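You operate a simulated robot arm through the tools that you are given. There is no shell and no other tool.

You are at the controls of a simulated two-armed robot. One attempt, no reset.

## Task
Push the four white packers into the preload rig, each into the seat that reads lowest.
Fine: largest printed size first, lowest on the preload meter at that turn; each goes down to the floor of a free slot and stays; the other packers stay on the shelf.

It is judged by the outcome, as a careful person would: the job done as asked, and still so three seconds after it is handed in. It fails if anything else is knocked over, pushed out of place, dropped, spilled or broken.

## Robot
Two 6-joint arms with fingered hands on one trunk that stands fixed in place. Base frame: the origin is at the foot of the trunk, x ahead of it, y to its left, z up. Readings come in m, rad, newtons and seconds.
The left shoulder is at [0.02, 0.157, 0.829], the right one opposite. With the tool pointing down near the work surface each hand reaches from about 0.1 to 0.82 m from the base axis, measured 20 degrees to its own side. Payload 4.1 kg a hand.
The TCP of each hand is the grasp point between the finger pads, 0.033 m short of the fingertips. In the tool frame z runs along the fingers and y along their closing line. Largest opening 0.112 m; the body of the gripper starts 0.039 m behind the TCP. The gripper is a hand of 4 fingers: y runs from the thumb to the fingers, the wrist lies at [-0.016, -0.118, -0.2] in the tool frame, and closing takes about 1.5 s.
Orientation is told as [roll, pitch, yaw] about the base's x, y, z axes, in that order, counted from this pose: with the fingers straight down and the wrist toward the robot, the tool's x, y and z point along [0, 1, 0], [1, 0, 0] and [0, 0, -1] of the base frame.

## Interface
- The arms move only by the tool jog_arm. It takes "left_increments", "right_increments" or both (then of equal length, played together; a hand with none holds still); each is a list of rows, each a list of 6 numbers: the shift along the base's x, y, z in units of 200 mm (1.0 is 200 mm), then the turn, a rotation vector about the base's x, y, z in units of 60 degrees (1.0 is 60 degrees). In form: [[x, y, z, ax, ay, az], ...]. A call has 1 to 20 rows; each row is the pose to reach, as a shift and turn from the pose commanded when the call began. "left_hand" and "right_hand" are, for a hand that has rows, the gripper command, from -1 (shut) to 1 (fully open), values between in proportion, set as the call begins (left out, the last holds). A call with a number of a shift or a turn outside -1 to 1 is refused whole. Rows are played at 5 a second. More than 0.05 m and 0.15 rad between two rows, or a gripper value outside its range, and nothing of the call is played. A pose out of reach is approached as far as the arm can. The call stops where the force on the tool passes 40 N (or 10 N more than at its start, if that is more) or the arm is blocked; 0.2 s more then pass. Each finger travels about 0.072 m/s and halts on what it meets, pressing with about 31 N; the grip force reading is that of the motor and also rises with nothing between the fingers. The clock runs only during rows and for 0.2 s after the last one: add rows that repeat a pose to give the fingers time. The reply holds the time, the measured pose of the TCP, the force on the tool along the base axes, the opening and the grip force, in the units named above and with some noise, with the torque about the TCP (base axes, N m) and any sound that the robot's microphone picked up.
- Cameras (640 x 400 px; columns grow to the right, rows downward): "scene" is now at [0.0622, -0.0084, 1.4737]; the picture's right is [-0.09, -1.00, 0.00], its down [-0.47, 0.04, -0.88] and it looks along [0.88, -0.08, -0.47] (base axes); focal length 362 px, centre (320, 200). "left" rides on the left gripper at [-0.066, -0.089, -0.13] in its tool frame; the picture's right is [-0.79, -0.29, 0.54], its down [0.55, -0.71, 0.44] and it looks along [0.26, 0.64, 0.72] (tool axes); focal length 247 px, centre (320, 200). "right" rides on the right gripper at [0.066, -0.089, -0.13] in its tool frame; the picture's right is [-0.79, 0.29, -0.54], its down [-0.55, -0.71, 0.44] and it looks along [-0.26, 0.64, 0.72] (tool axes); focal length 247 px, centre (320, 200). There is no depth. A picture from a camera that has moved, and an enlarged one, comes with that camera's place and axes in the base frame and with its lens.
- capture(camera): a new picture of that camera. No time passes.
- curl_fingers(index, middle, ring, thumb_bend, thumb_turn, hand): sets how far each is bent, from 0 (flat) to 100 (curled in); at 30 the hand is open as for a grip, at 70 the pads meet at the TCP. One left out holds its place. A second passes; each finger stops where it meets its share of the squeeze, and holds until it gets a number again. A gripper value or a shape takes the hand back. It gives what a move gives, with no picture; readings hold the bend of each and the force on the fingers (four entries, about 0 where the hand has none), thumb and palm. thumb_turn goes from beside the hand (0) to across from the fingers (100), as for a grip.
- set_grasp(shape, hand): the hand has 4 fingers and takes this shape, open, in about a second: jaw (thumb against the fingers, like two jaws); tri (thumb and two fingers); tip (a fingertip pinch); poke (one finger out to press); point (the index stretched); flat (the hand flat); cup (the hand cupped); fist (a fist). The gripper value then closes the fingers along that shape, each until it touches; the sizes above hold for jaw. It gives what a move gives, with no picture.
- aim_head(pan, tilt): turns the head with the scene camera to pan (to the left, within 1.501 rad either way) and tilt (down, from -0.506 to 1.204), counted from straight ahead of the robot. It gives what a move gives.
- inspect(camera, box): a new picture of the part [left, top, right, bottom] of that camera's present view, enlarged. No time passes.
- hand_in(): hands the job in; it is judged then, once.

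Places have to be worked out from the pictures, the camera data and where the tool is seen. Open the grippers and draw the arms clear of the work before you hand the job in, unless the task says otherwise.

The tools are called after ">>>" as name(argument=value, ...) on one line, values as JSON. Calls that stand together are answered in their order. jog_arm: Moves the arms, as the interface text tells. Its arguments: {"type":"object","properties":{"left_increments":{"type":"array","items":{"type":"array","items":{"type":"number"}}},"left_hand":{"type":"number"},"right_increments":{"type":"array","items":{"type":"array","items":{"type":"number"}}},"right_hand":{"type":"number"}},"required":[]} The other tools are called the same way: set_grasp (shape, hand) gives the hand a shape; curl_fingers (index, middle, ring, thumb_bend, thumb_turn, hand) moves the fingers one by one; aim_head (pan, tilt) turns the head that bears the scene camera; capture (camera) takes a picture; inspect (camera, box) takes an enlarged picture of a part of a camera's view; hand_in () hands the job in.

At the start:

```text
time: 0.0
left_tcp_pos: [0.4322, 0.1686, 1.2373]
left_ee_rot: [0.002, 0.0, 0.0]
left_contact_force: [-0.5, -1.4, 0.4]
left_torque: [0.01, -0.05, 0.01]
left_grip_width: 0.1116
left_gripper_force: 0.1
left_shape: jaw
left_bend: [30.0, 30.0, 30.0, 30.0, 98.0]
left_finger forces: [0.0, 0.0, 0.1, 0.1, 0.0, 0.0]
right_tcp_pos: [0.4642, -0.2359, 1.1855]
right_ee_rot: [-0.001, -0.001, 0.0]
right_contact_force: [0.5, -0.3, 0.5]
right_torque: [-0.01, 0.02, 0.02]
right_grip_width: 0.1115
right_gripper_force: 0.1
right_shape: jaw
right_bend: [30.0, 30.0, 30.0, 30.0, 98.0]
right_finger forces: [0.0, 0.0, 0.1, 0.0, 0.1, 0.1]
head pan, tilt: [-0.094, 0.489]
```

scene: 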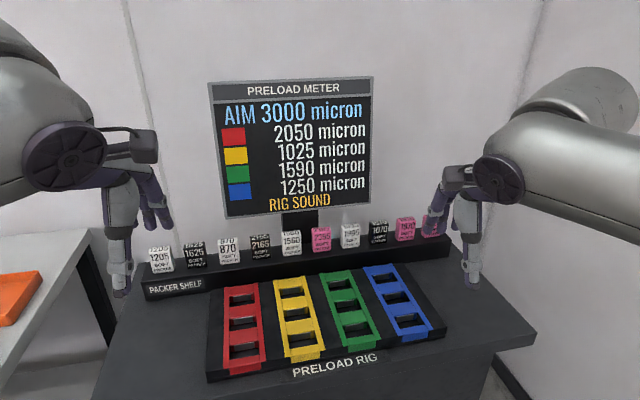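
right: 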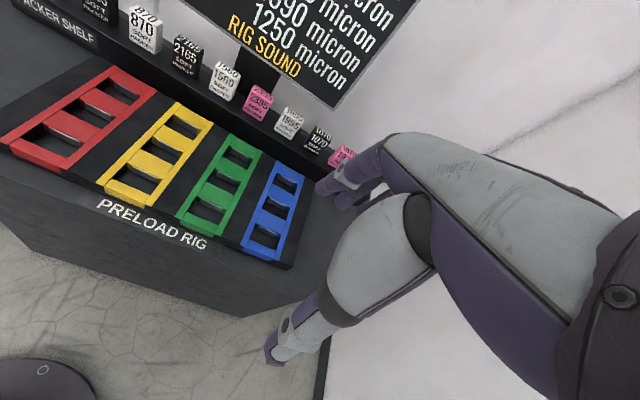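
left: 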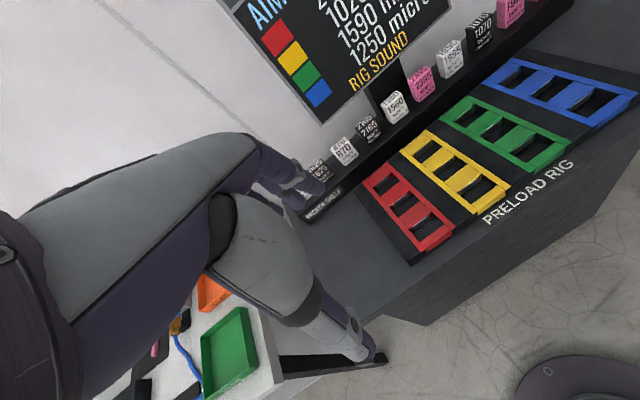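

I'll look closely at the shelf, the meter and the rig before moving anything.

>>> inspect(camera="scene", box=[130, 210, 300, 310])

>>> inspect(camera="scene", box=[290, 200, 460, 300])

>>> inspect(camera="scene", box=[200, 260, 450, 390])

>>> inspect(camera="scene", box=[200, 70, 390, 220])

```text
3.76 times, centred on (215, 260) of scene
camera zoom: at [0.0622, -0.0084, 1.4737], right [-0.09, -1.0, 0.0], down [-0.47, 0.04, -0.88], along [0.88, -0.08, -0.47], focal length 1362 px, centre (715, -26)
```

zoom: 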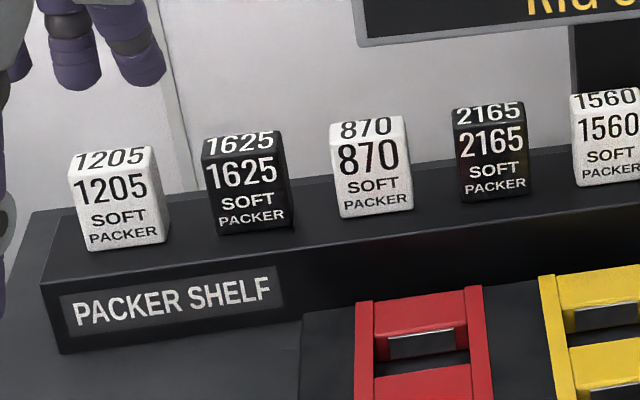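

```text
3.76 times, centred on (375, 250) of scene
camera zoom: at [0.0622, -0.0084, 1.4737], right [-0.09, -1.0, 0.0], down [-0.47, 0.04, -0.88], along [0.88, -0.08, -0.47], focal length 1362 px, centre (113, 12)
```

zoom: 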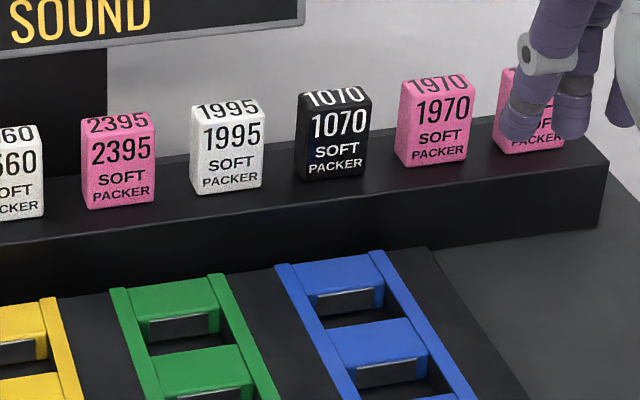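

```text
2.56 times, centred on (325, 325) of scene
camera zoom: at [0.0622, -0.0084, 1.4737], right [-0.09, -1.0, 0.0], down [-0.47, 0.04, -0.88], along [0.88, -0.08, -0.47], focal length 926 px, centre (307, -120)
```

zoom: 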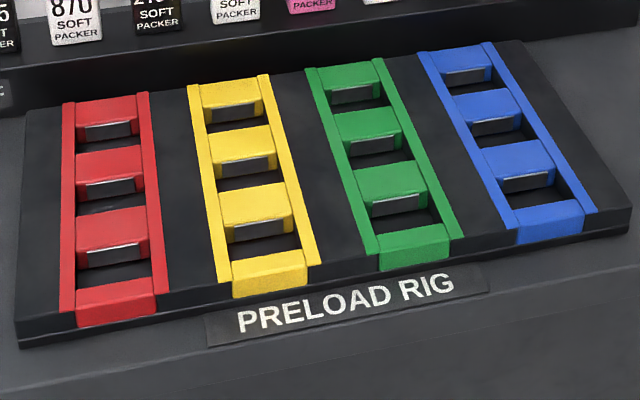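

```text
2.67 times, centred on (295, 145) of scene
camera zoom: at [0.0622, -0.0084, 1.4737], right [-0.09, -1.0, 0.0], down [-0.47, 0.04, -0.88], along [0.88, -0.08, -0.47], focal length 965 px, centre (387, 347)
```

zoom: 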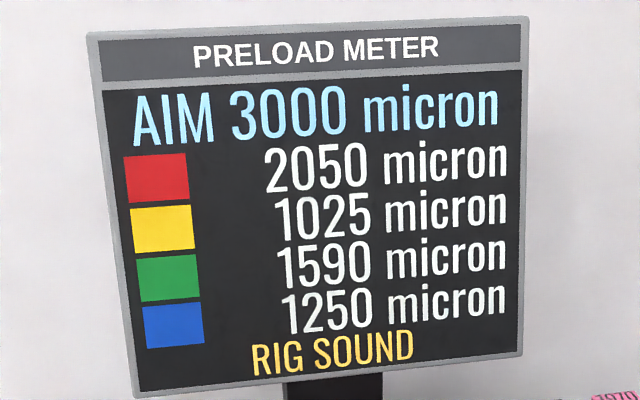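

White packers are 1205, 870, 1560 and 1995, so the order is 1995, 1560, 1205, 870; yellow reads lowest now (1025). I'll zoom the wrist cameras for triangulation.

>>> inspect(camera="left", box=[300, 0, 540, 200])

>>> inspect(camera="left", box=[340, 50, 640, 270])

>>> inspect(camera="right", box=[0, 50, 320, 270])

>>> inspect(camera="right", box=[80, 0, 380, 190])

```text
2.00 times, centred on (420, 100) of left
camera zoom: at [0.3429, 0.1028, 1.3676], right [-0.29, -0.79, -0.54], down [-0.71, 0.55, -0.44], along [0.64, 0.26, -0.72], focal length 494 px, centre (120, 400)
```

zoom: 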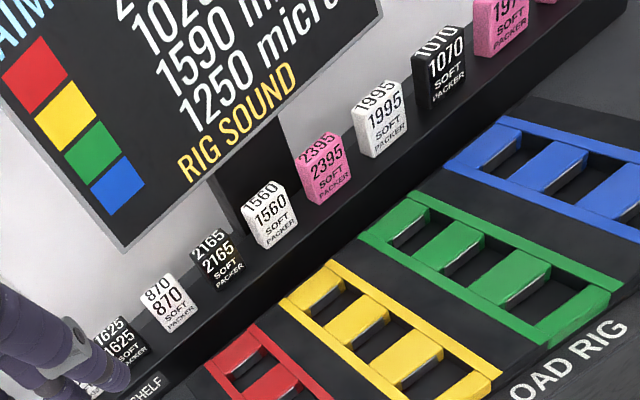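

```text
1.82 times, centred on (490, 160) of left
camera zoom: at [0.3429, 0.1028, 1.3676], right [-0.29, -0.79, -0.54], down [-0.71, 0.55, -0.44], along [0.64, 0.26, -0.72], focal length 449 px, centre (11, 273)
```

zoom: 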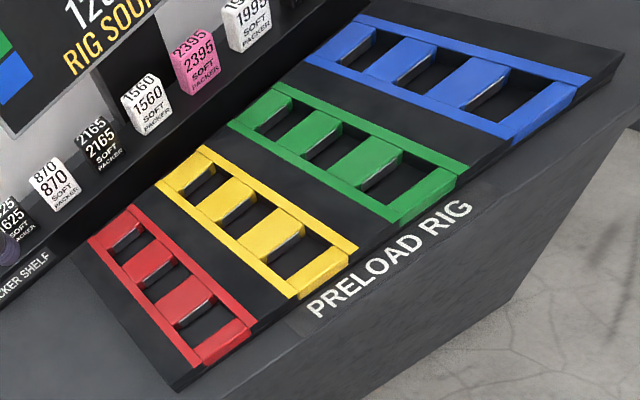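

```text
1.82 times, centred on (160, 160) of right
camera zoom: at [0.3728, -0.1695, 1.3156], right [0.29, -0.79, 0.54], down [-0.71, -0.55, -0.44], along [0.64, -0.26, -0.72], focal length 449 px, centre (611, 273)
```

zoom: 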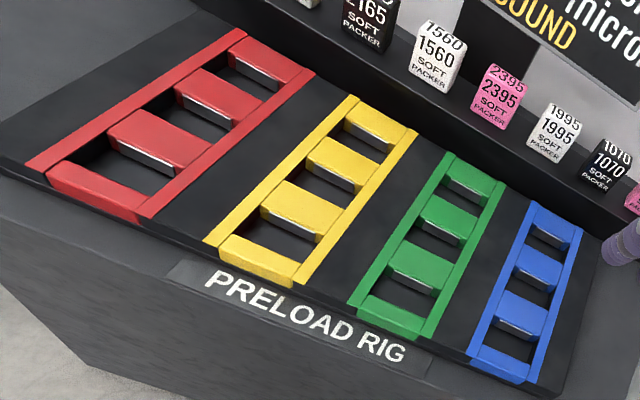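

```text
2.11 times, centred on (230, 95) of right
camera zoom: at [0.3728, -0.1695, 1.3156], right [0.29, -0.79, 0.54], down [-0.71, -0.55, -0.44], along [0.64, -0.26, -0.72], focal length 520 px, centre (510, 421)
```

zoom: 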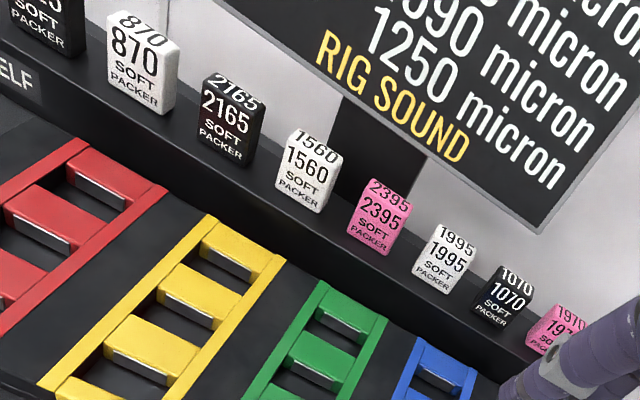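

Triangulating: rig top is at about z 0.90 and yawed about +7°. The packers are about 0.05 wide, 0.028 deep and 0.06 high, standing on the shelf at x≈0.80–0.85, z≈0.91. I'll bring the right hand forward with a slight forward pitch to see 1995 and the rig better and to test reach.

>>> jog_arm(right_increments=[[0.15, 0.07, -0.04, 0, -0.06, 0], [0.3, 0.14, -0.08, 0, -0.12, 0], [0.45, 0.2, -0.12, 0, -0.18, 0], [0.6, 0.26, -0.16, 0, -0.24, 0], [0.75, 0.32, -0.2, 0, -0.3, 0], [0.85, 0.38, -0.25, 0, -0.334, 0], [0.85, 0.38, -0.25, 0, -0.334, 0]])

```text
time: 1.6
left_tcp_pos: [0.4324, 0.1687, 1.2384]
left_ee_rot: [0.001, -0.001, 0.001]
left_contact_force: [-0.8, -0.4, 0.1]
left_torque: [-0.01, -0.01, -0.01]
left_grip_width: 0.1114
left_gripper_force: 0.1
left_shape: jaw
left_bend: [30.0, 30.0, 30.0, 30.0, 98.0]
left_finger forces: [0.0, 0.1, 0.0, 0.0, 0.0, 0.0]
right_tcp_pos: [0.6334, -0.1597, 1.1369]
right_ee_rot: [0.0, -0.352, 0.0]
right_contact_force: [-0.4, 0.3, -0.2]
right_torque: [-0.01, 0.0, 0.0]
right_grip_width: 0.1118
right_gripper_force: 0.1
right_shape: jaw
right_bend: [30.0, 30.0, 30.0, 30.0, 98.0]
right_finger forces: [0.1, 0.1, 0.1, 0.0, 0.0, 0.0]
head pan, tilt: [-0.094, 0.489]
```

Motion and pitch convention are as expected. I'll yaw to match the rig (+0.13 rad), approach toward the shelf, then look.

>>> jog_arm(right_increments=[[0.1, 0.0, -0.08, 0, 0, 0.06], [0.2, 0.0, -0.16, 0, 0, 0.124], [0.3, 0.0, -0.24, 0, 0, 0.124], [0.4, 0.0, -0.3, 0, 0, 0.124], [0.4, 0.0, -0.3, 0, 0, 0.124]])

>>> capture(camera="scene")

>>> capture(camera="right")

>>> capture(camera="left")

```text
time: 2.8
left_tcp_pos: [0.4322, 0.1688, 1.2374]
left_ee_rot: [0.0, -0.001, -0.001]
left_contact_force: [0.2, 0.6, -0.1]
left_torque: [-0.02, 0.0, -0.03]
left_grip_width: 0.1116
left_gripper_force: 0.0
left_shape: jaw
left_bend: [30.0, 30.0, 30.0, 30.0, 98.0]
left_finger forces: [0.0, 0.0, 0.0, 0.0, 0.1, 0.0]
right_tcp_pos: [0.7135, -0.1602, 1.0762]
right_ee_rot: [0.001, -0.353, 0.131]
right_contact_force: [-0.7, 0.3, 0.0]
right_torque: [-0.05, 0.01, -0.02]
right_grip_width: 0.1119
right_gripper_force: 0.1
right_shape: jaw
right_bend: [30.0, 30.0, 30.0, 30.0, 98.0]
right_finger forces: [0.1, 0.0, 0.0, 0.0, 0.1, 0.1]
head pan, tilt: [-0.094, 0.489]
```

```text
taken
```

scene: 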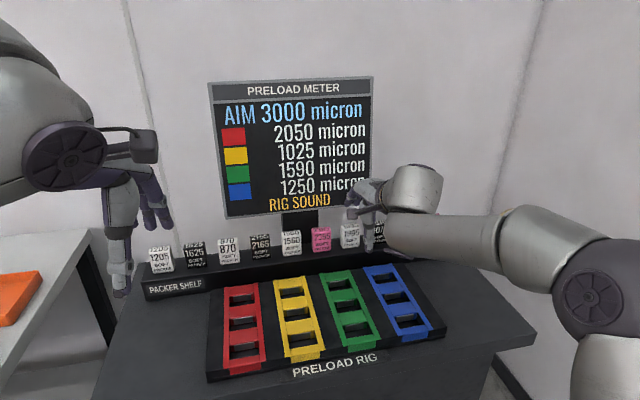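

```text
taken
camera right: at [0.5758, -0.1105, 1.1678], right [0.19, -0.77, 0.6], down [-0.44, -0.62, -0.65], along [0.88, -0.14, -0.46], focal length 247 px, centre (320, 200)
```

right: 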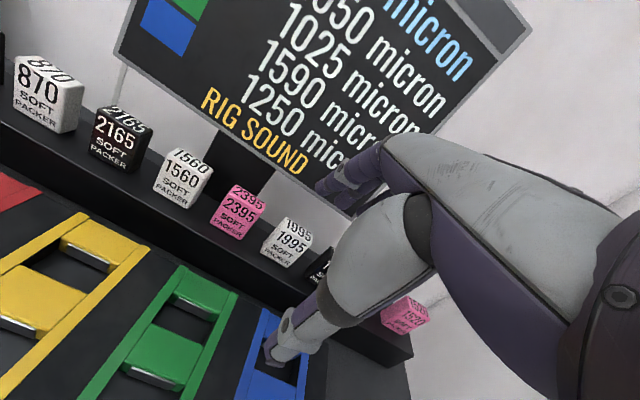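

```text
taken
camera left: at [0.3428, 0.1028, 1.3676], right [-0.29, -0.79, -0.54], down [-0.71, 0.55, -0.44], along [0.64, 0.26, -0.72], focal length 247 px, centre (320, 200)
```

left: 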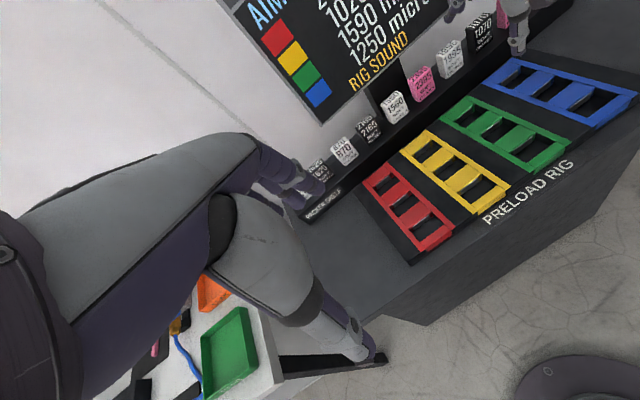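

Let me zoom in on 1995 from both wrist cameras for a tighter fix.

>>> inspect(camera="right", box=[140, 140, 360, 280])

>>> inspect(camera="left", box=[380, 0, 540, 100])

>>> inspect(camera="right", box=[0, 180, 320, 400])

>>> inspect(camera="scene", box=[270, 180, 430, 280])

```text
2.86 times, centred on (250, 210) of right
camera zoom: at [0.5758, -0.1105, 1.1678], right [0.19, -0.77, 0.6], down [-0.44, -0.62, -0.65], along [0.88, -0.14, -0.46], focal length 706 px, centre (520, 171)
```

zoom: 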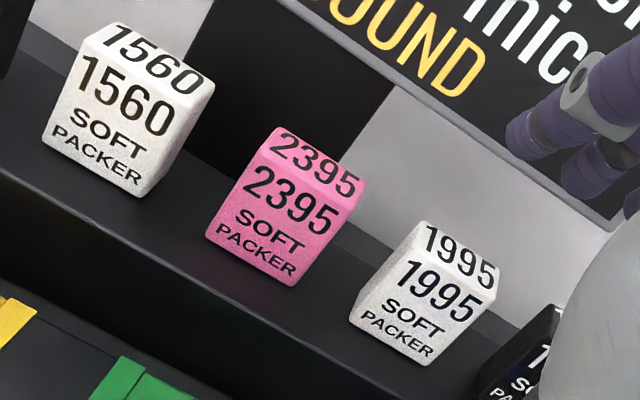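

```text
4.00 times, centred on (460, 50) of left
camera zoom: at [0.3428, 0.1028, 1.3676], right [-0.29, -0.79, -0.54], down [-0.71, 0.55, -0.44], along [0.64, 0.26, -0.72], focal length 988 px, centre (-240, 800)
```

zoom: 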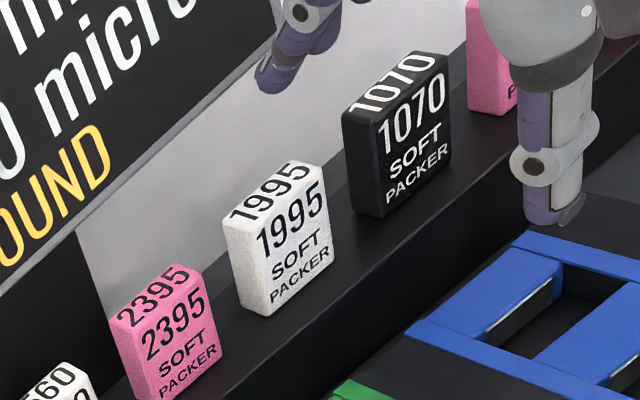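

```text
1.82 times, centred on (160, 290) of right
camera zoom: at [0.5758, -0.1105, 1.1678], right [0.19, -0.77, 0.6], down [-0.44, -0.62, -0.65], along [0.88, -0.14, -0.46], focal length 449 px, centre (611, 36)
```

zoom: 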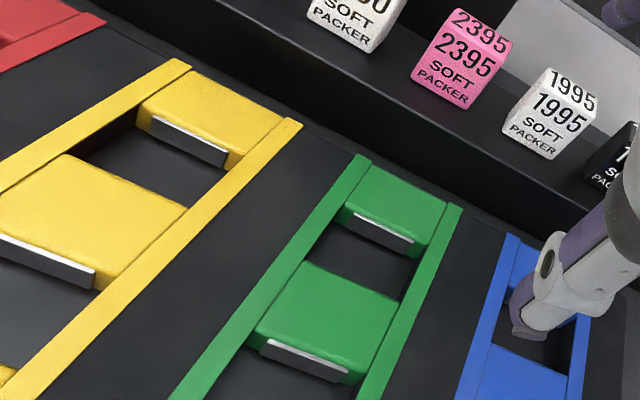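

```text
4.00 times, centred on (350, 230) of scene
camera zoom: at [0.0621, -0.0084, 1.4737], right [-0.09, -1.0, 0.0], down [-0.47, 0.04, -0.88], along [0.88, -0.08, -0.47], focal length 1447 px, centre (200, 80)
```

zoom: 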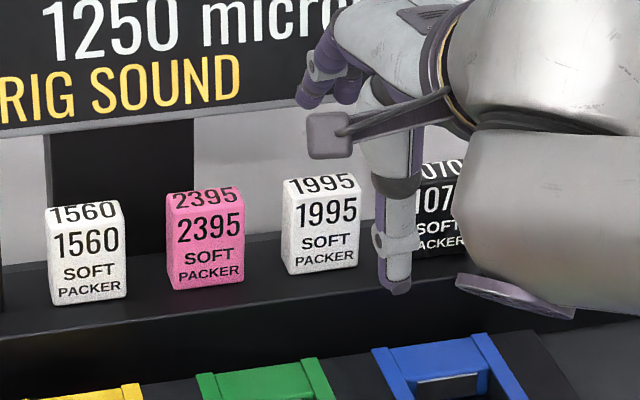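

1995 triangulates consistently at bottom-front-centre (0.834, -0.162, 0.913), top about z 0.975. I'll move the right hand over it with the jaws part open, staying above the packers, and check the reach.

>>> jog_arm(right_increments=[[0.15, 0.0, -0.02, 0, 0, 0], [0.3, 0.0, -0.05, 0, 0, 0], [0.45, 0.0, -0.1, 0, 0, 0], [0.62, -0.007, -0.16, 0, 0, 0], [0.62, -0.007, -0.16, 0, 0, 0]], right_hand=0.43)

>>> inspect(camera="left", box=[380, 0, 540, 100])

>>> capture(camera="right")

>>> inspect(camera="scene", box=[270, 180, 430, 280])

```text
time: 4.0
left_tcp_pos: [0.4321, 0.1694, 1.2385]
left_ee_rot: [0.001, 0.0, -0.001]
left_contact_force: [-0.2, 0.6, -1.0]
left_torque: [0.01, 0.0, 0.02]
left_grip_width: 0.1116
left_gripper_force: 0.0
left_shape: jaw
left_bend: [30.0, 30.0, 30.0, 30.0, 98.0]
left_finger forces: [0.0, 0.0, 0.0, 0.0, 0.0, 0.0]
right_tcp_pos: [0.8267, -0.1565, 1.0395]
right_ee_rot: [0.0, -0.347, 0.131]
right_contact_force: [1.0, -0.6, 0.2]
right_torque: [-0.01, 0.01, 0.0]
right_grip_width: 0.0803
right_gripper_force: 0.1
right_shape: jaw
right_bend: [26.0, 36.0, 33.0, 58.0, 99.0]
right_finger forces: [0.0, 0.0, 0.0, 0.0, 0.1, 0.0]
right hand out of reach, approached as far as the arm can: row 4, 5
head pan, tilt: [-0.094, 0.489]
```

```text
4.00 times, centred on (460, 50) of left
camera zoom: at [0.343, 0.1029, 1.3676], right [-0.29, -0.79, -0.54], down [-0.71, 0.55, -0.44], along [0.64, 0.26, -0.72], focal length 988 px, centre (-240, 800)
```

zoom: 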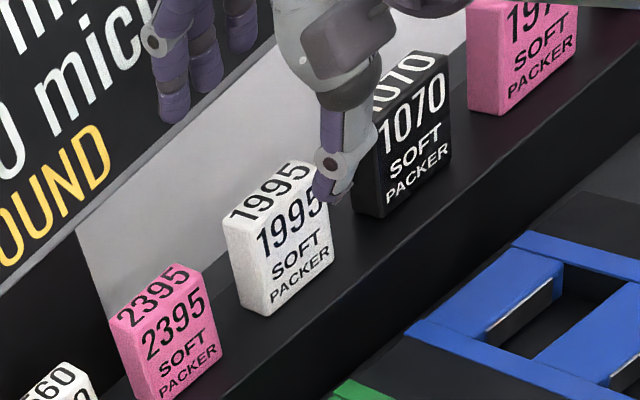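

```text
taken
camera right: at [0.6886, -0.1078, 1.1309], right [0.19, -0.77, 0.6], down [-0.44, -0.62, -0.65], along [0.88, -0.14, -0.46], focal length 247 px, centre (320, 200)
```

right: 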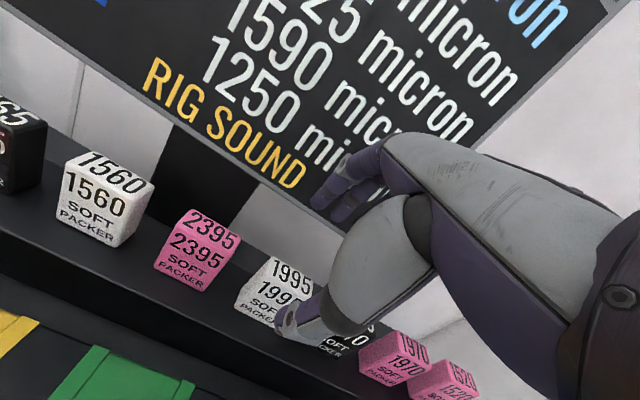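

```text
4.00 times, centred on (350, 230) of scene
camera zoom: at [0.0623, -0.0083, 1.4737], right [-0.09, -1.0, 0.0], down [-0.47, 0.04, -0.88], along [0.88, -0.08, -0.47], focal length 1447 px, centre (200, 80)
```

zoom: 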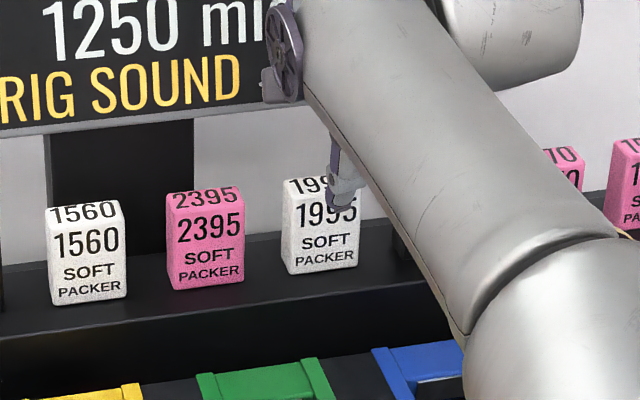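

The reach limit is just met at this height; lower down it should be reachable. The hand straddles 1995 (thumb in front, fingers behind), so I'll descend gently.

>>> jog_arm(right_increments=[[-0.02, 0.01, -0.08, 0, 0, 0], [-0.02, 0.015, -0.15, 0, 0, 0], [-0.01, 0.015, -0.22, 0, 0, 0], [0.0, 0.015, -0.28, 0, 0, 0], [0.0, 0.015, -0.28, 0, 0, 0]])

>>> inspect(camera="left", box=[380, 0, 540, 100])

>>> inspect(camera="right", box=[180, 180, 440, 360])

>>> inspect(camera="scene", box=[270, 180, 430, 280])

```text
time: 5.2
left_tcp_pos: [0.432, 0.1687, 1.2387]
left_ee_rot: [0.0, 0.001, -0.001]
left_contact_force: [0.3, -0.4, 0.1]
left_torque: [0.01, -0.01, 0.03]
left_grip_width: 0.1115
left_gripper_force: 0.0
left_shape: jaw
left_bend: [30.0, 30.0, 30.0, 30.0, 98.0]
left_finger forces: [0.0, 0.0, 0.1, 0.0, 0.0, 0.0]
right_tcp_pos: [0.8262, -0.1551, 0.9836]
right_ee_rot: [0.0, -0.349, 0.132]
right_contact_force: [0.5, 0.7, -0.2]
right_torque: [-0.03, 0.03, 0.02]
right_grip_width: 0.0806
right_gripper_force: 0.1
right_shape: jaw
right_bend: [26.0, 36.0, 33.0, 58.0, 99.0]
right_finger forces: [0.1, 0.0, 0.0, 0.0, 0.1, 0.0]
head pan, tilt: [-0.094, 0.489]
```

```text
4.00 times, centred on (460, 50) of left
camera zoom: at [0.3429, 0.1029, 1.3676], right [-0.29, -0.79, -0.54], down [-0.71, 0.55, -0.44], along [0.64, 0.26, -0.72], focal length 988 px, centre (-240, 800)
```

zoom: 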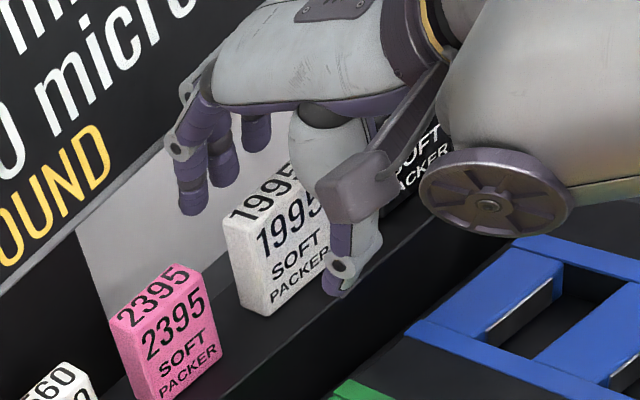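

```text
2.22 times, centred on (310, 270) of right
camera zoom: at [0.6889, -0.1054, 1.0751], right [0.19, -0.77, 0.6], down [-0.44, -0.62, -0.65], along [0.88, -0.15, -0.46], focal length 549 px, centre (342, 44)
```

zoom: 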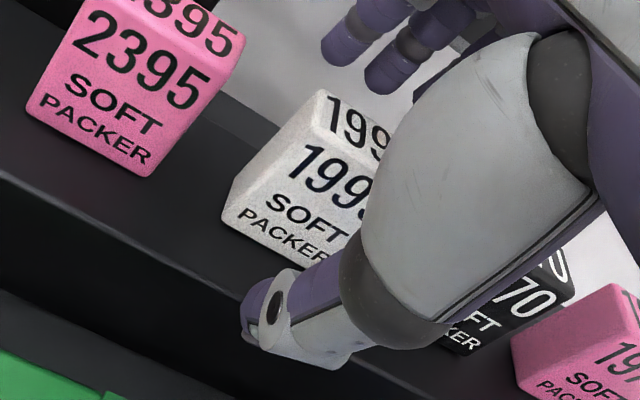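

```text
4.00 times, centred on (350, 230) of scene
camera zoom: at [0.0622, -0.0084, 1.4737], right [-0.09, -1.0, 0.0], down [-0.47, 0.04, -0.88], along [0.88, -0.08, -0.47], focal length 1447 px, centre (200, 80)
```

zoom: 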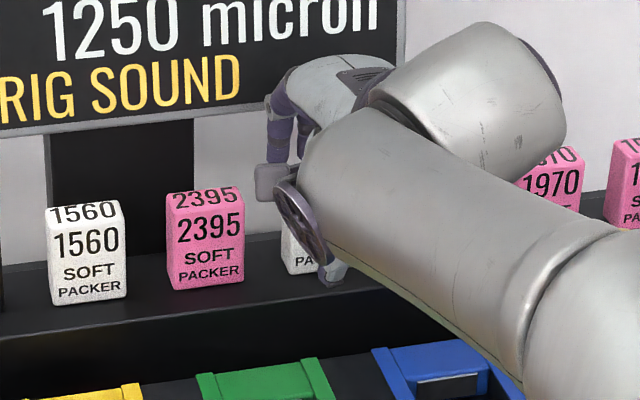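

The thumb tip is in front of 1995 at about its centre line and the fingers are behind, with clear gaps. I'll go 12 mm forward and 10 mm down, then close.

>>> jog_arm(right_increments=[[0.03, -0.005, -0.025, 0, 0, 0], [0.06, -0.01, -0.05, 0, 0, 0], [0.06, -0.01, -0.05, 0, 0, 0]])

>>> inspect(camera="left", box=[380, 0, 540, 100])

```text
time: 6.0
left_tcp_pos: [0.4324, 0.1688, 1.2379]
left_ee_rot: [-0.001, 0.002, 0.0]
left_contact_force: [-0.1, 0.3, -0.1]
left_torque: [0.0, 0.01, 0.01]
left_grip_width: 0.1118
left_gripper_force: 0.1
left_shape: jaw
left_bend: [30.0, 30.0, 30.0, 30.0, 98.0]
left_finger forces: [0.0, 0.0, 0.0, 0.1, 0.0, 0.0]
right_tcp_pos: [0.8381, -0.1575, 0.9738]
right_ee_rot: [0.0, -0.35, 0.131]
right_contact_force: [0.5, -0.5, -0.5]
right_torque: [0.0, -0.03, -0.01]
right_grip_width: 0.0804
right_gripper_force: 0.1
right_shape: jaw
right_bend: [26.0, 36.0, 33.0, 58.0, 99.0]
right_finger forces: [0.1, 0.1, 0.1, 0.1, 0.0, 0.0]
head pan, tilt: [-0.094, 0.489]
```

```text
4.00 times, centred on (460, 50) of left
camera zoom: at [0.3429, 0.1028, 1.3676], right [-0.29, -0.79, -0.54], down [-0.71, 0.55, -0.44], along [0.64, 0.26, -0.72], focal length 988 px, centre (-240, 800)
```

zoom: 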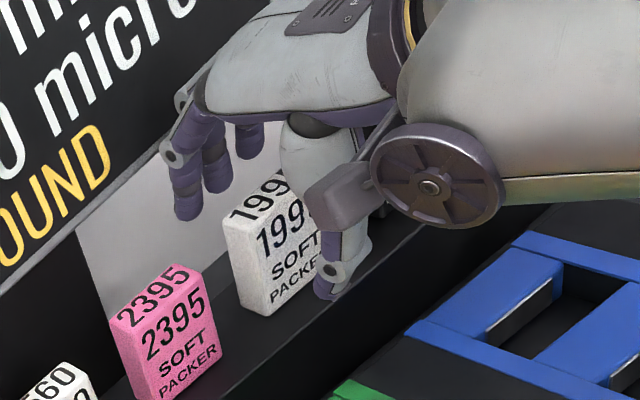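

Alignment looks good: the three fingers span the back and the thumb is centred in front. Closing the hand in place.

>>> jog_arm(right_increments=[[0, 0, 0, 0, 0, 0], [0, 0, 0, 0, 0, 0], [0, 0, 0, 0, 0, 0], [0, 0, 0, 0, 0, 0], [0, 0, 0, 0, 0, 0], [0, 0, 0, 0, 0, 0], [0, 0, 0, 0, 0, 0]], right_hand=-1)

>>> inspect(camera="left", box=[380, 0, 540, 100])

>>> inspect(camera="right", box=[180, 180, 440, 360])

```text
time: 7.6
left_tcp_pos: [0.4315, 0.169, 1.2382]
left_ee_rot: [0.0, -0.002, 0.001]
left_contact_force: [0.0, -0.4, -0.5]
left_torque: [0.01, 0.0, 0.02]
left_grip_width: 0.1117
left_gripper_force: 0.1
left_shape: jaw
left_bend: [30.0, 30.0, 30.0, 30.0, 98.0]
left_finger forces: [0.1, 0.0, 0.0, 0.0, 0.0, 0.0]
right_tcp_pos: [0.8376, -0.1558, 0.9736]
right_ee_rot: [0.0, -0.352, 0.131]
right_contact_force: [-0.1, -0.5, 3.0]
right_torque: [-0.04, 0.08, 0.0]
right_grip_width: 0.0199
right_gripper_force: 31.0
right_shape: jaw
right_bend: [74.0, 61.0, 60.0, 74.0, 100.0]
right_finger forces: [15.7, 7.9, 3.3, 0.1, 27.6, 0.1]
head pan, tilt: [-0.094, 0.489]
```

```text
4.00 times, centred on (460, 50) of left
camera zoom: at [0.3428, 0.1028, 1.3676], right [-0.29, -0.79, -0.54], down [-0.71, 0.55, -0.44], along [0.64, 0.26, -0.72], focal length 988 px, centre (-240, 800)
```

zoom: 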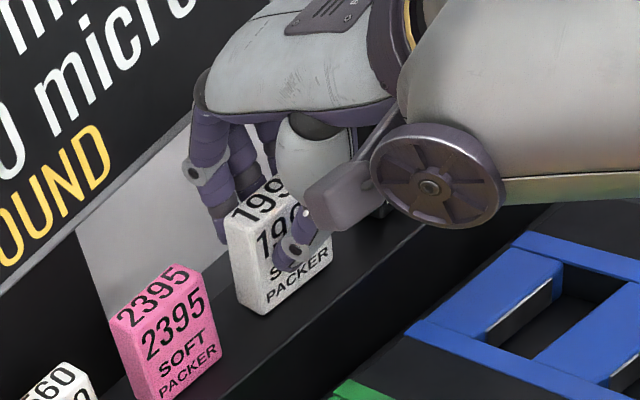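

```text
2.22 times, centred on (310, 270) of right
camera zoom: at [0.7005, -0.1073, 1.0657], right [0.19, -0.77, 0.6], down [-0.44, -0.62, -0.65], along [0.88, -0.15, -0.46], focal length 549 px, centre (342, 44)
```

zoom: 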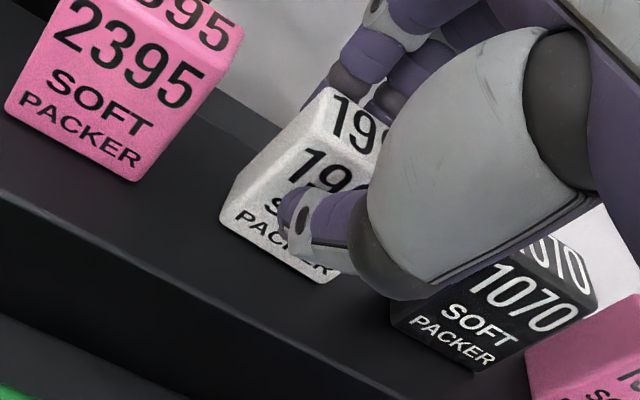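

All fingers have contact (thumb 28 N). I'll lift 40 mm gently and check the hold.

>>> jog_arm(right_increments=[[0, 0, 0.04, 0, 0, 0], [0, 0, 0.1, 0, 0, 0], [-0.04, 0, 0.17, 0, 0, 0], [-0.1, 0, 0.24, 0, 0, 0], [-0.1, 0, 0.24, 0, 0, 0]])

>>> inspect(camera="left", box=[380, 0, 540, 100])

>>> inspect(camera="right", box=[180, 180, 440, 360])

```text
time: 8.8
left_tcp_pos: [0.4329, 0.1693, 1.2384]
left_ee_rot: [0.001, 0.0, -0.001]
left_contact_force: [-0.1, 0.5, -0.2]
left_torque: [-0.02, 0.03, 0.02]
left_grip_width: 0.1115
left_gripper_force: 0.0
left_shape: jaw
left_bend: [30.0, 30.0, 30.0, 30.0, 98.0]
left_finger forces: [0.1, 0.1, 0.0, 0.0, 0.0, 0.0]
right_tcp_pos: [0.8188, -0.1566, 1.0218]
right_ee_rot: [-0.001, -0.349, 0.132]
right_contact_force: [-0.7, -0.8, -1.7]
right_torque: [0.04, 0.01, 0.01]
right_grip_width: 0.0199
right_gripper_force: 31.3
right_shape: jaw
right_bend: [74.0, 61.0, 61.0, 74.0, 100.0]
right_finger forces: [15.5, 7.5, 3.2, 0.0, 26.2, 0.1]
head pan, tilt: [-0.094, 0.489]
```

```text
4.00 times, centred on (460, 50) of left
camera zoom: at [0.343, 0.1028, 1.3676], right [-0.29, -0.79, -0.54], down [-0.71, 0.55, -0.44], along [0.64, 0.26, -0.72], focal length 988 px, centre (-240, 800)
```

zoom: 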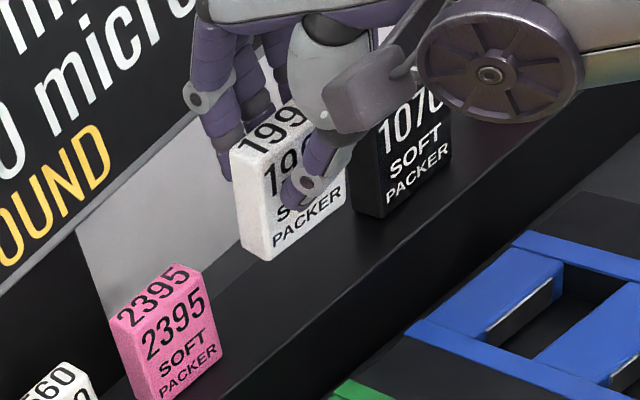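

```text
2.22 times, centred on (310, 270) of right
camera zoom: at [0.6803, -0.1075, 1.1135], right [0.19, -0.77, 0.6], down [-0.44, -0.62, -0.65], along [0.88, -0.15, -0.46], focal length 549 px, centre (342, 44)
```

zoom: 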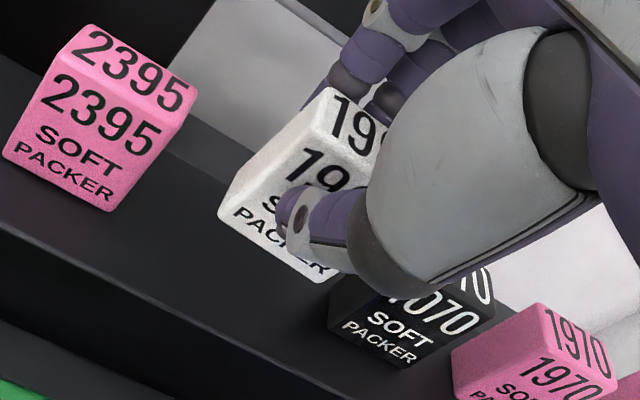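

Held well with the packer still upright. While moving up and back, I'll get sharp views of the yellow seat to fix the slot position.

>>> jog_arm(right_increments=[[-0.15, 0.05, 0.03, 0, 0, 0], [-0.3, 0.1, 0.06, 0, 0, 0], [-0.45, 0.15, 0.06, 0, 0, 0], [-0.6, 0.2, 0.06, 0, 0, 0], [-0.6, 0.2, 0.06, 0, 0, 0]])

>>> inspect(camera="scene", box=[260, 265, 340, 315])

>>> inspect(camera="scene", box=[260, 310, 340, 360])

>>> inspect(camera="left", box=[370, 110, 530, 210])

>>> capture(camera="right")

```text
time: 10.0
left_tcp_pos: [0.4306, 0.169, 1.2379]
left_ee_rot: [0.0, -0.001, -0.002]
left_contact_force: [0.3, -0.3, 0.1]
left_torque: [-0.01, 0.02, 0.05]
left_grip_width: 0.1117
left_gripper_force: 0.1
left_shape: jaw
left_bend: [30.0, 30.0, 30.0, 30.0, 98.0]
left_finger forces: [0.0, 0.1, 0.0, 0.0, 0.1, 0.1]
right_tcp_pos: [0.6984, -0.1158, 1.0339]
right_ee_rot: [-0.001, -0.35, 0.131]
right_contact_force: [-0.2, 0.2, -0.9]
right_torque: [-0.01, 0.07, 0.0]
right_grip_width: 0.0198
right_gripper_force: 30.9
right_shape: jaw
right_bend: [74.0, 62.0, 61.0, 74.0, 100.0]
right_finger forces: [15.6, 7.4, 3.2, 0.0, 26.1, 0.0]
head pan, tilt: [-0.094, 0.489]
```

```text
8.00 times, centred on (300, 290) of scene
camera zoom: at [0.0623, -0.0084, 1.4737], right [-0.09, -1.0, 0.0], down [-0.47, 0.04, -0.88], along [0.88, -0.08, -0.47], focal length 2894 px, centre (480, -520)
```

zoom: 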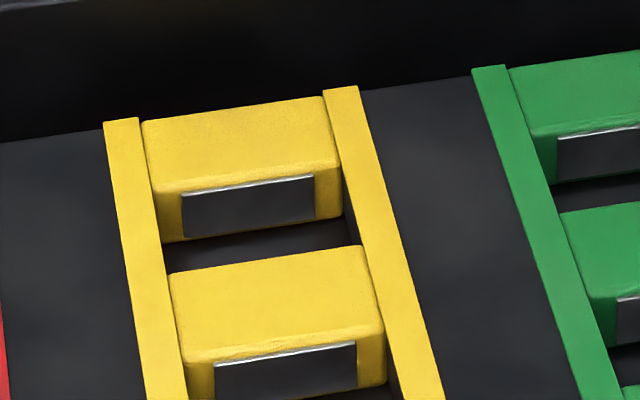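

```text
8.00 times, centred on (300, 335) of scene
camera zoom: at [0.0623, -0.0084, 1.4737], right [-0.09, -1.0, 0.0], down [-0.47, 0.04, -0.88], along [0.88, -0.08, -0.47], focal length 2894 px, centre (480, -880)
```

zoom: 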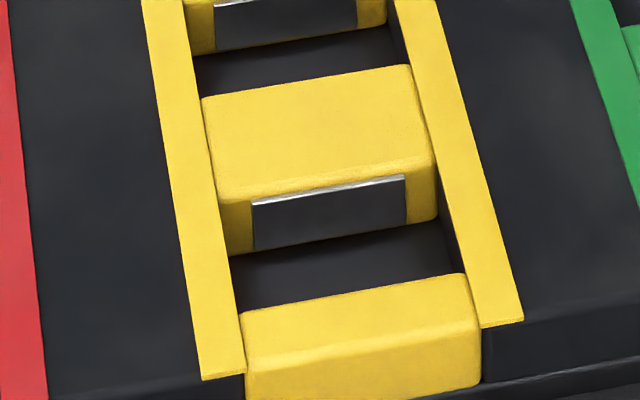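

```text
4.00 times, centred on (450, 160) of left
camera zoom: at [0.343, 0.1029, 1.3676], right [-0.29, -0.79, -0.54], down [-0.71, 0.55, -0.44], along [0.64, 0.26, -0.72], focal length 988 px, centre (-200, 360)
```

zoom: 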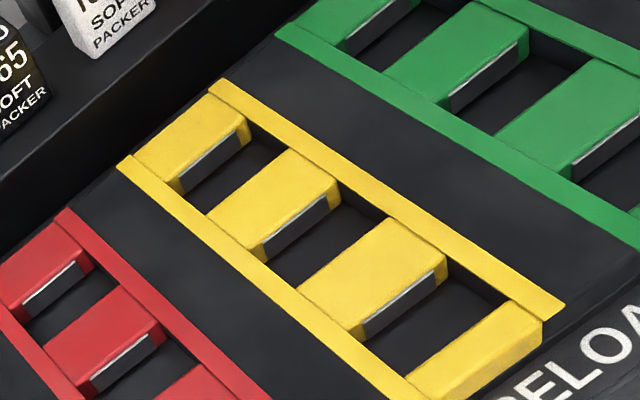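

```text
taken
camera right: at [0.5603, -0.0668, 1.1259], right [0.19, -0.77, 0.6], down [-0.44, -0.62, -0.65], along [0.88, -0.14, -0.46], focal length 247 px, centre (320, 200)
```

right: 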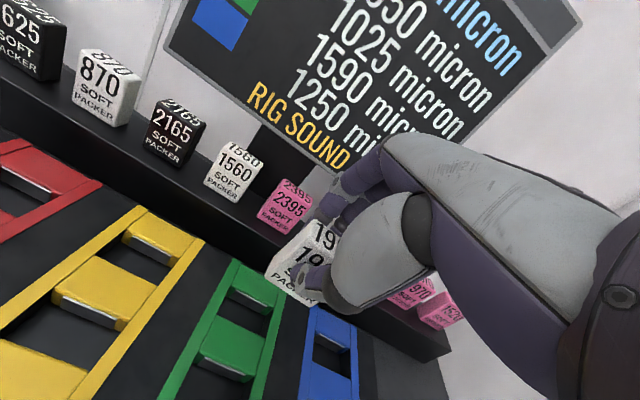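

Slot floor is about 20 mm below the rig top (z≈0.878) and slots are about 0.035×0.054, so the packer fits loosely. Yellow's middle slot centre is about (0.627, -0.012). I'll bring the packer above it, bottom at about z 0.925, and check.

>>> jog_arm(right_increments=[[-0.08, 0.13, 0, 0, 0, 0], [-0.17, 0.27, 0, 0, 0, 0], [-0.27, 0.41, 0, 0, 0, 0], [-0.35, 0.5, -0.05, 0, 0, 0], [-0.402, 0.539, -0.13, 0, 0, 0], [-0.402, 0.539, -0.22, 0, 0, 0], [-0.402, 0.539, -0.22, 0, 0, 0]])

>>> inspect(camera="left", box=[370, 80, 530, 180])

>>> capture(camera="right")

>>> inspect(camera="scene", box=[220, 240, 380, 340])

```text
time: 11.6
left_tcp_pos: [0.4322, 0.1683, 1.2383]
left_ee_rot: [0.0, 0.0, 0.0]
left_contact_force: [0.2, -0.1, 0.2]
left_torque: [0.06, -0.03, 0.01]
left_grip_width: 0.1113
left_gripper_force: 0.0
left_shape: jaw
left_bend: [30.0, 30.0, 30.0, 30.0, 98.0]
left_finger forces: [0.0, 0.0, 0.1, 0.1, 0.0, 0.0]
right_tcp_pos: [0.6172, -0.0084, 0.9901]
right_ee_rot: [-0.001, -0.351, 0.132]
right_contact_force: [-0.2, -0.5, -0.8]
right_torque: [0.0, 0.0, 0.0]
right_grip_width: 0.0194
right_gripper_force: 30.5
right_shape: jaw
right_bend: [74.0, 62.0, 61.0, 74.0, 100.0]
right_finger forces: [15.5, 7.4, 3.1, 0.0, 26.0, 0.1]
head pan, tilt: [-0.094, 0.489]
```

```text
4.00 times, centred on (450, 130) of left
camera zoom: at [0.3429, 0.1029, 1.3676], right [-0.29, -0.79, -0.54], down [-0.71, 0.55, -0.44], along [0.64, 0.26, -0.72], focal length 988 px, centre (-200, 480)
```

zoom: 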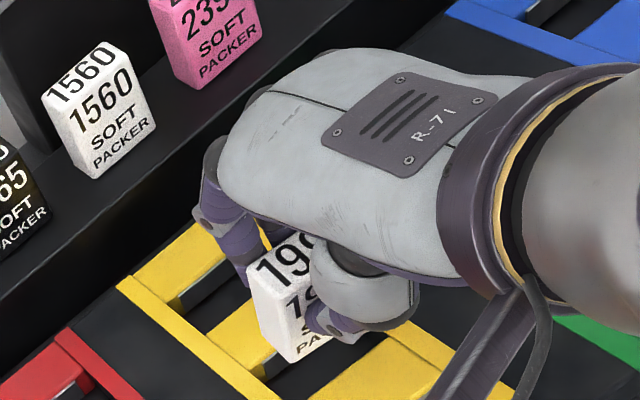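

```text
taken
camera right: at [0.4798, 0.0403, 1.0814], right [0.19, -0.77, 0.6], down [-0.44, -0.62, -0.65], along [0.88, -0.15, -0.46], focal length 247 px, centre (320, 200)
```

right: 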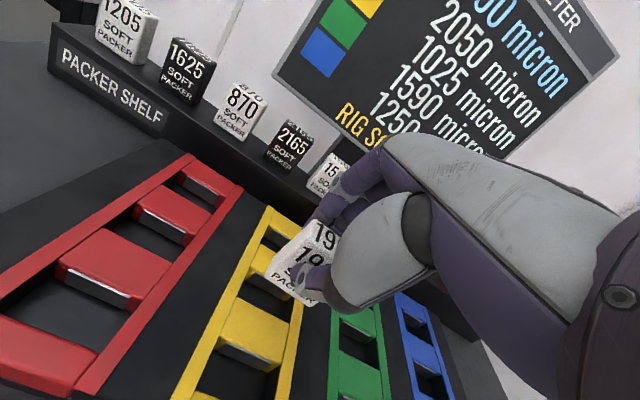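

```text
4.00 times, centred on (300, 290) of scene
camera zoom: at [0.0622, -0.0084, 1.4737], right [-0.09, -1.0, 0.0], down [-0.47, 0.04, -0.88], along [0.88, -0.08, -0.47], focal length 1447 px, centre (400, -160)
```

zoom: 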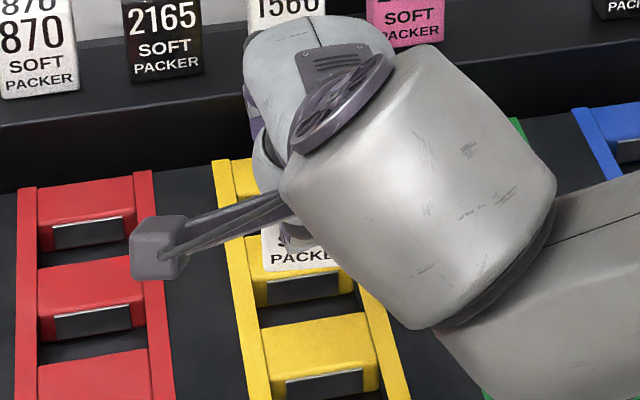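

Packer bottom corner triangulates at (0.616, 0.009, 0.931), upright, about 4 mm too far forward. I'll correct by 4 mm and lower to just about the rig top for a check.

>>> jog_arm(right_increments=[[-0.02, 0.002, -0.03, 0, 0, 0], [-0.02, 0.002, -0.08, 0, 0, 0], [-0.02, 0.002, -0.13, 0, 0, 0], [-0.02, 0.002, -0.13, 0, 0, 0]])

>>> inspect(camera="left", box=[400, 110, 500, 190])

>>> inspect(camera="right", box=[180, 200, 360, 360])

>>> inspect(camera="scene", box=[260, 270, 340, 320])

```text
time: 12.6
left_tcp_pos: [0.4316, 0.1683, 1.2387]
left_ee_rot: [-0.001, -0.001, 0.0]
left_contact_force: [0.2, 0.1, -0.2]
left_torque: [-0.02, 0.0, -0.04]
left_grip_width: 0.1114
left_gripper_force: 0.0
left_shape: jaw
left_bend: [30.0, 30.0, 30.0, 30.0, 98.0]
left_finger forces: [0.0, 0.0, 0.0, 0.1, 0.0, 0.0]
right_tcp_pos: [0.6137, -0.0078, 0.9648]
right_ee_rot: [-0.001, -0.349, 0.131]
right_contact_force: [0.6, -0.3, -1.8]
right_torque: [-0.01, -0.01, 0.02]
right_grip_width: 0.0198
right_gripper_force: 30.9
right_shape: jaw
right_bend: [74.0, 62.0, 61.0, 74.0, 100.0]
right_finger forces: [15.6, 7.5, 3.1, 0.0, 26.2, 0.0]
head pan, tilt: [-0.094, 0.489]
```

```text
5.00 times, centred on (450, 150) of left
camera zoom: at [0.3429, 0.1028, 1.3676], right [-0.29, -0.79, -0.54], down [-0.71, 0.55, -0.44], along [0.64, 0.26, -0.72], focal length 1235 px, centre (-330, 450)
```

zoom: 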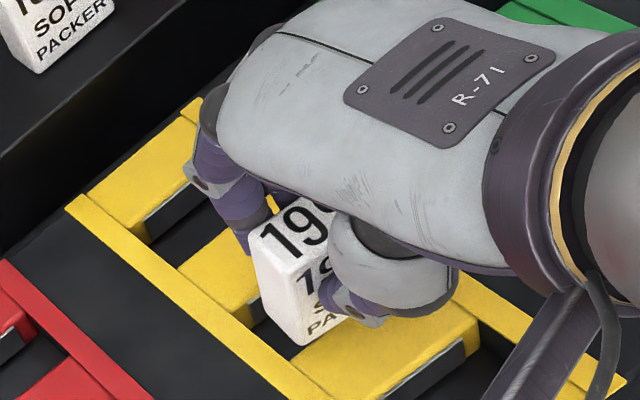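

```text
2.50 times, centred on (270, 280) of right
camera zoom: at [0.4757, 0.0409, 1.0555], right [0.19, -0.77, 0.6], down [-0.44, -0.62, -0.65], along [0.88, -0.15, -0.46], focal length 617 px, centre (445, 0)
```

zoom: 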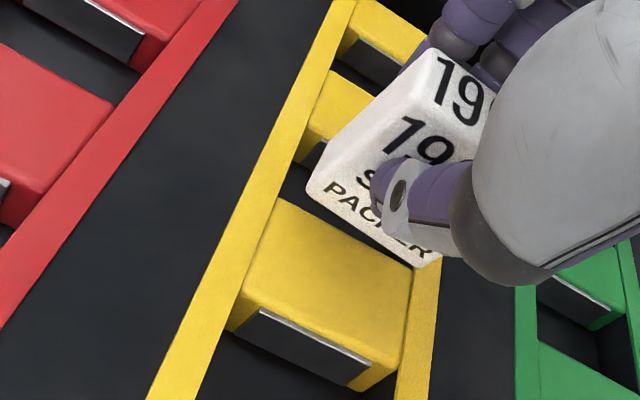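

```text
8.00 times, centred on (300, 295) of scene
camera zoom: at [0.0622, -0.0084, 1.4737], right [-0.09, -1.0, 0.0], down [-0.47, 0.04, -0.88], along [0.88, -0.08, -0.47], focal length 2894 px, centre (480, -560)
```

zoom: 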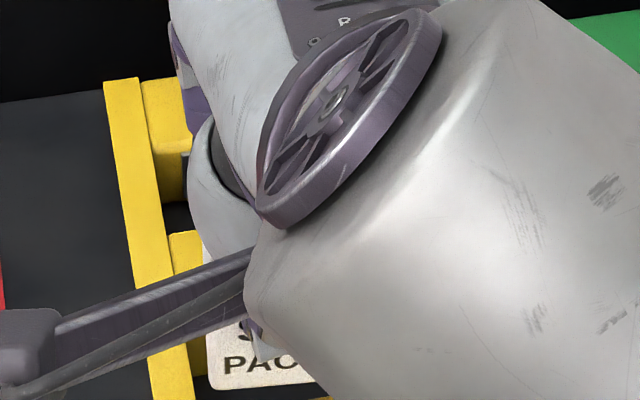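

In the wrist view the packer's bottom edge is yawed about 5° relative to the slot (it turned slightly when gripped). I'll rotate the hand +0.085 rad, raising slightly, and recheck.

>>> jog_arm(right_increments=[[0, 0, 0.02, 0, 0, 0.02], [0, 0, 0.02, 0, 0, 0.05], [0, 0, 0.02, 0, 0, 0.08], [0, 0, 0.02, 0, 0, 0.08]])

>>> inspect(camera="right", box=[180, 200, 360, 360])

>>> inspect(camera="left", box=[400, 110, 500, 190])

```text
time: 13.6
left_tcp_pos: [0.4324, 0.1695, 1.2379]
left_ee_rot: [0.0, 0.001, -0.001]
left_contact_force: [-0.1, -0.2, -0.1]
left_torque: [0.0, 0.06, 0.0]
left_grip_width: 0.1119
left_gripper_force: 0.1
left_shape: jaw
left_bend: [30.0, 30.0, 30.0, 30.0, 98.0]
left_finger forces: [0.0, 0.1, 0.0, 0.0, 0.1, 0.1]
right_tcp_pos: [0.6143, -0.0092, 0.9677]
right_ee_rot: [0.001, -0.349, 0.214]
right_contact_force: [0.2, 0.6, -0.8]
right_torque: [-0.01, -0.02, 0.0]
right_grip_width: 0.0198
right_gripper_force: 31.1
right_shape: jaw
right_bend: [74.0, 62.0, 61.0, 74.0, 100.0]
right_finger forces: [15.6, 7.4, 3.1, 0.0, 26.2, 0.1]
head pan, tilt: [-0.094, 0.489]
```

```text
2.50 times, centred on (270, 280) of right
camera zoom: at [0.4723, 0.0293, 1.0595], right [0.25, -0.76, 0.6], down [-0.39, -0.65, -0.65], along [0.89, -0.07, -0.46], focal length 617 px, centre (445, 0)
```

zoom: 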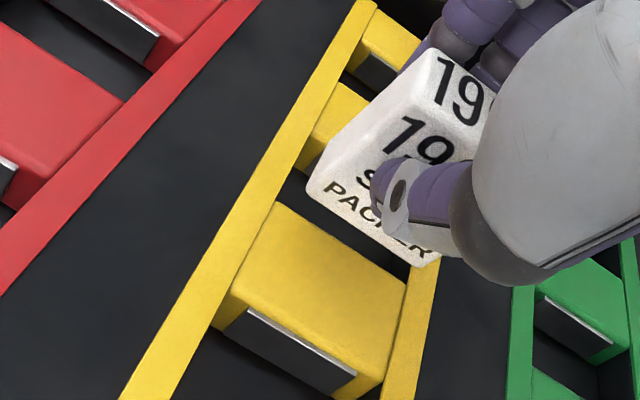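

```text
5.00 times, centred on (450, 150) of left
camera zoom: at [0.3429, 0.1029, 1.3676], right [-0.29, -0.79, -0.54], down [-0.71, 0.55, -0.44], along [0.64, 0.26, -0.72], focal length 1235 px, centre (-330, 450)
```

zoom: 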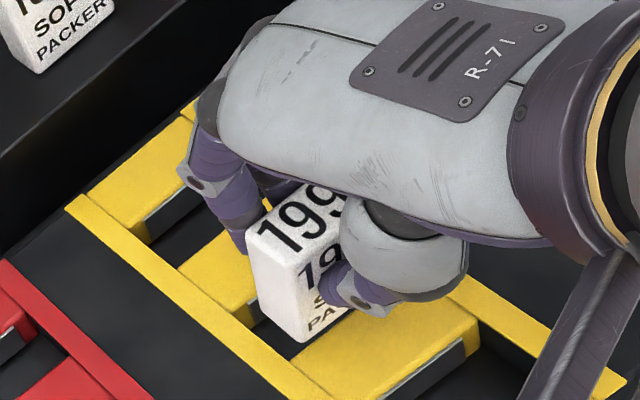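

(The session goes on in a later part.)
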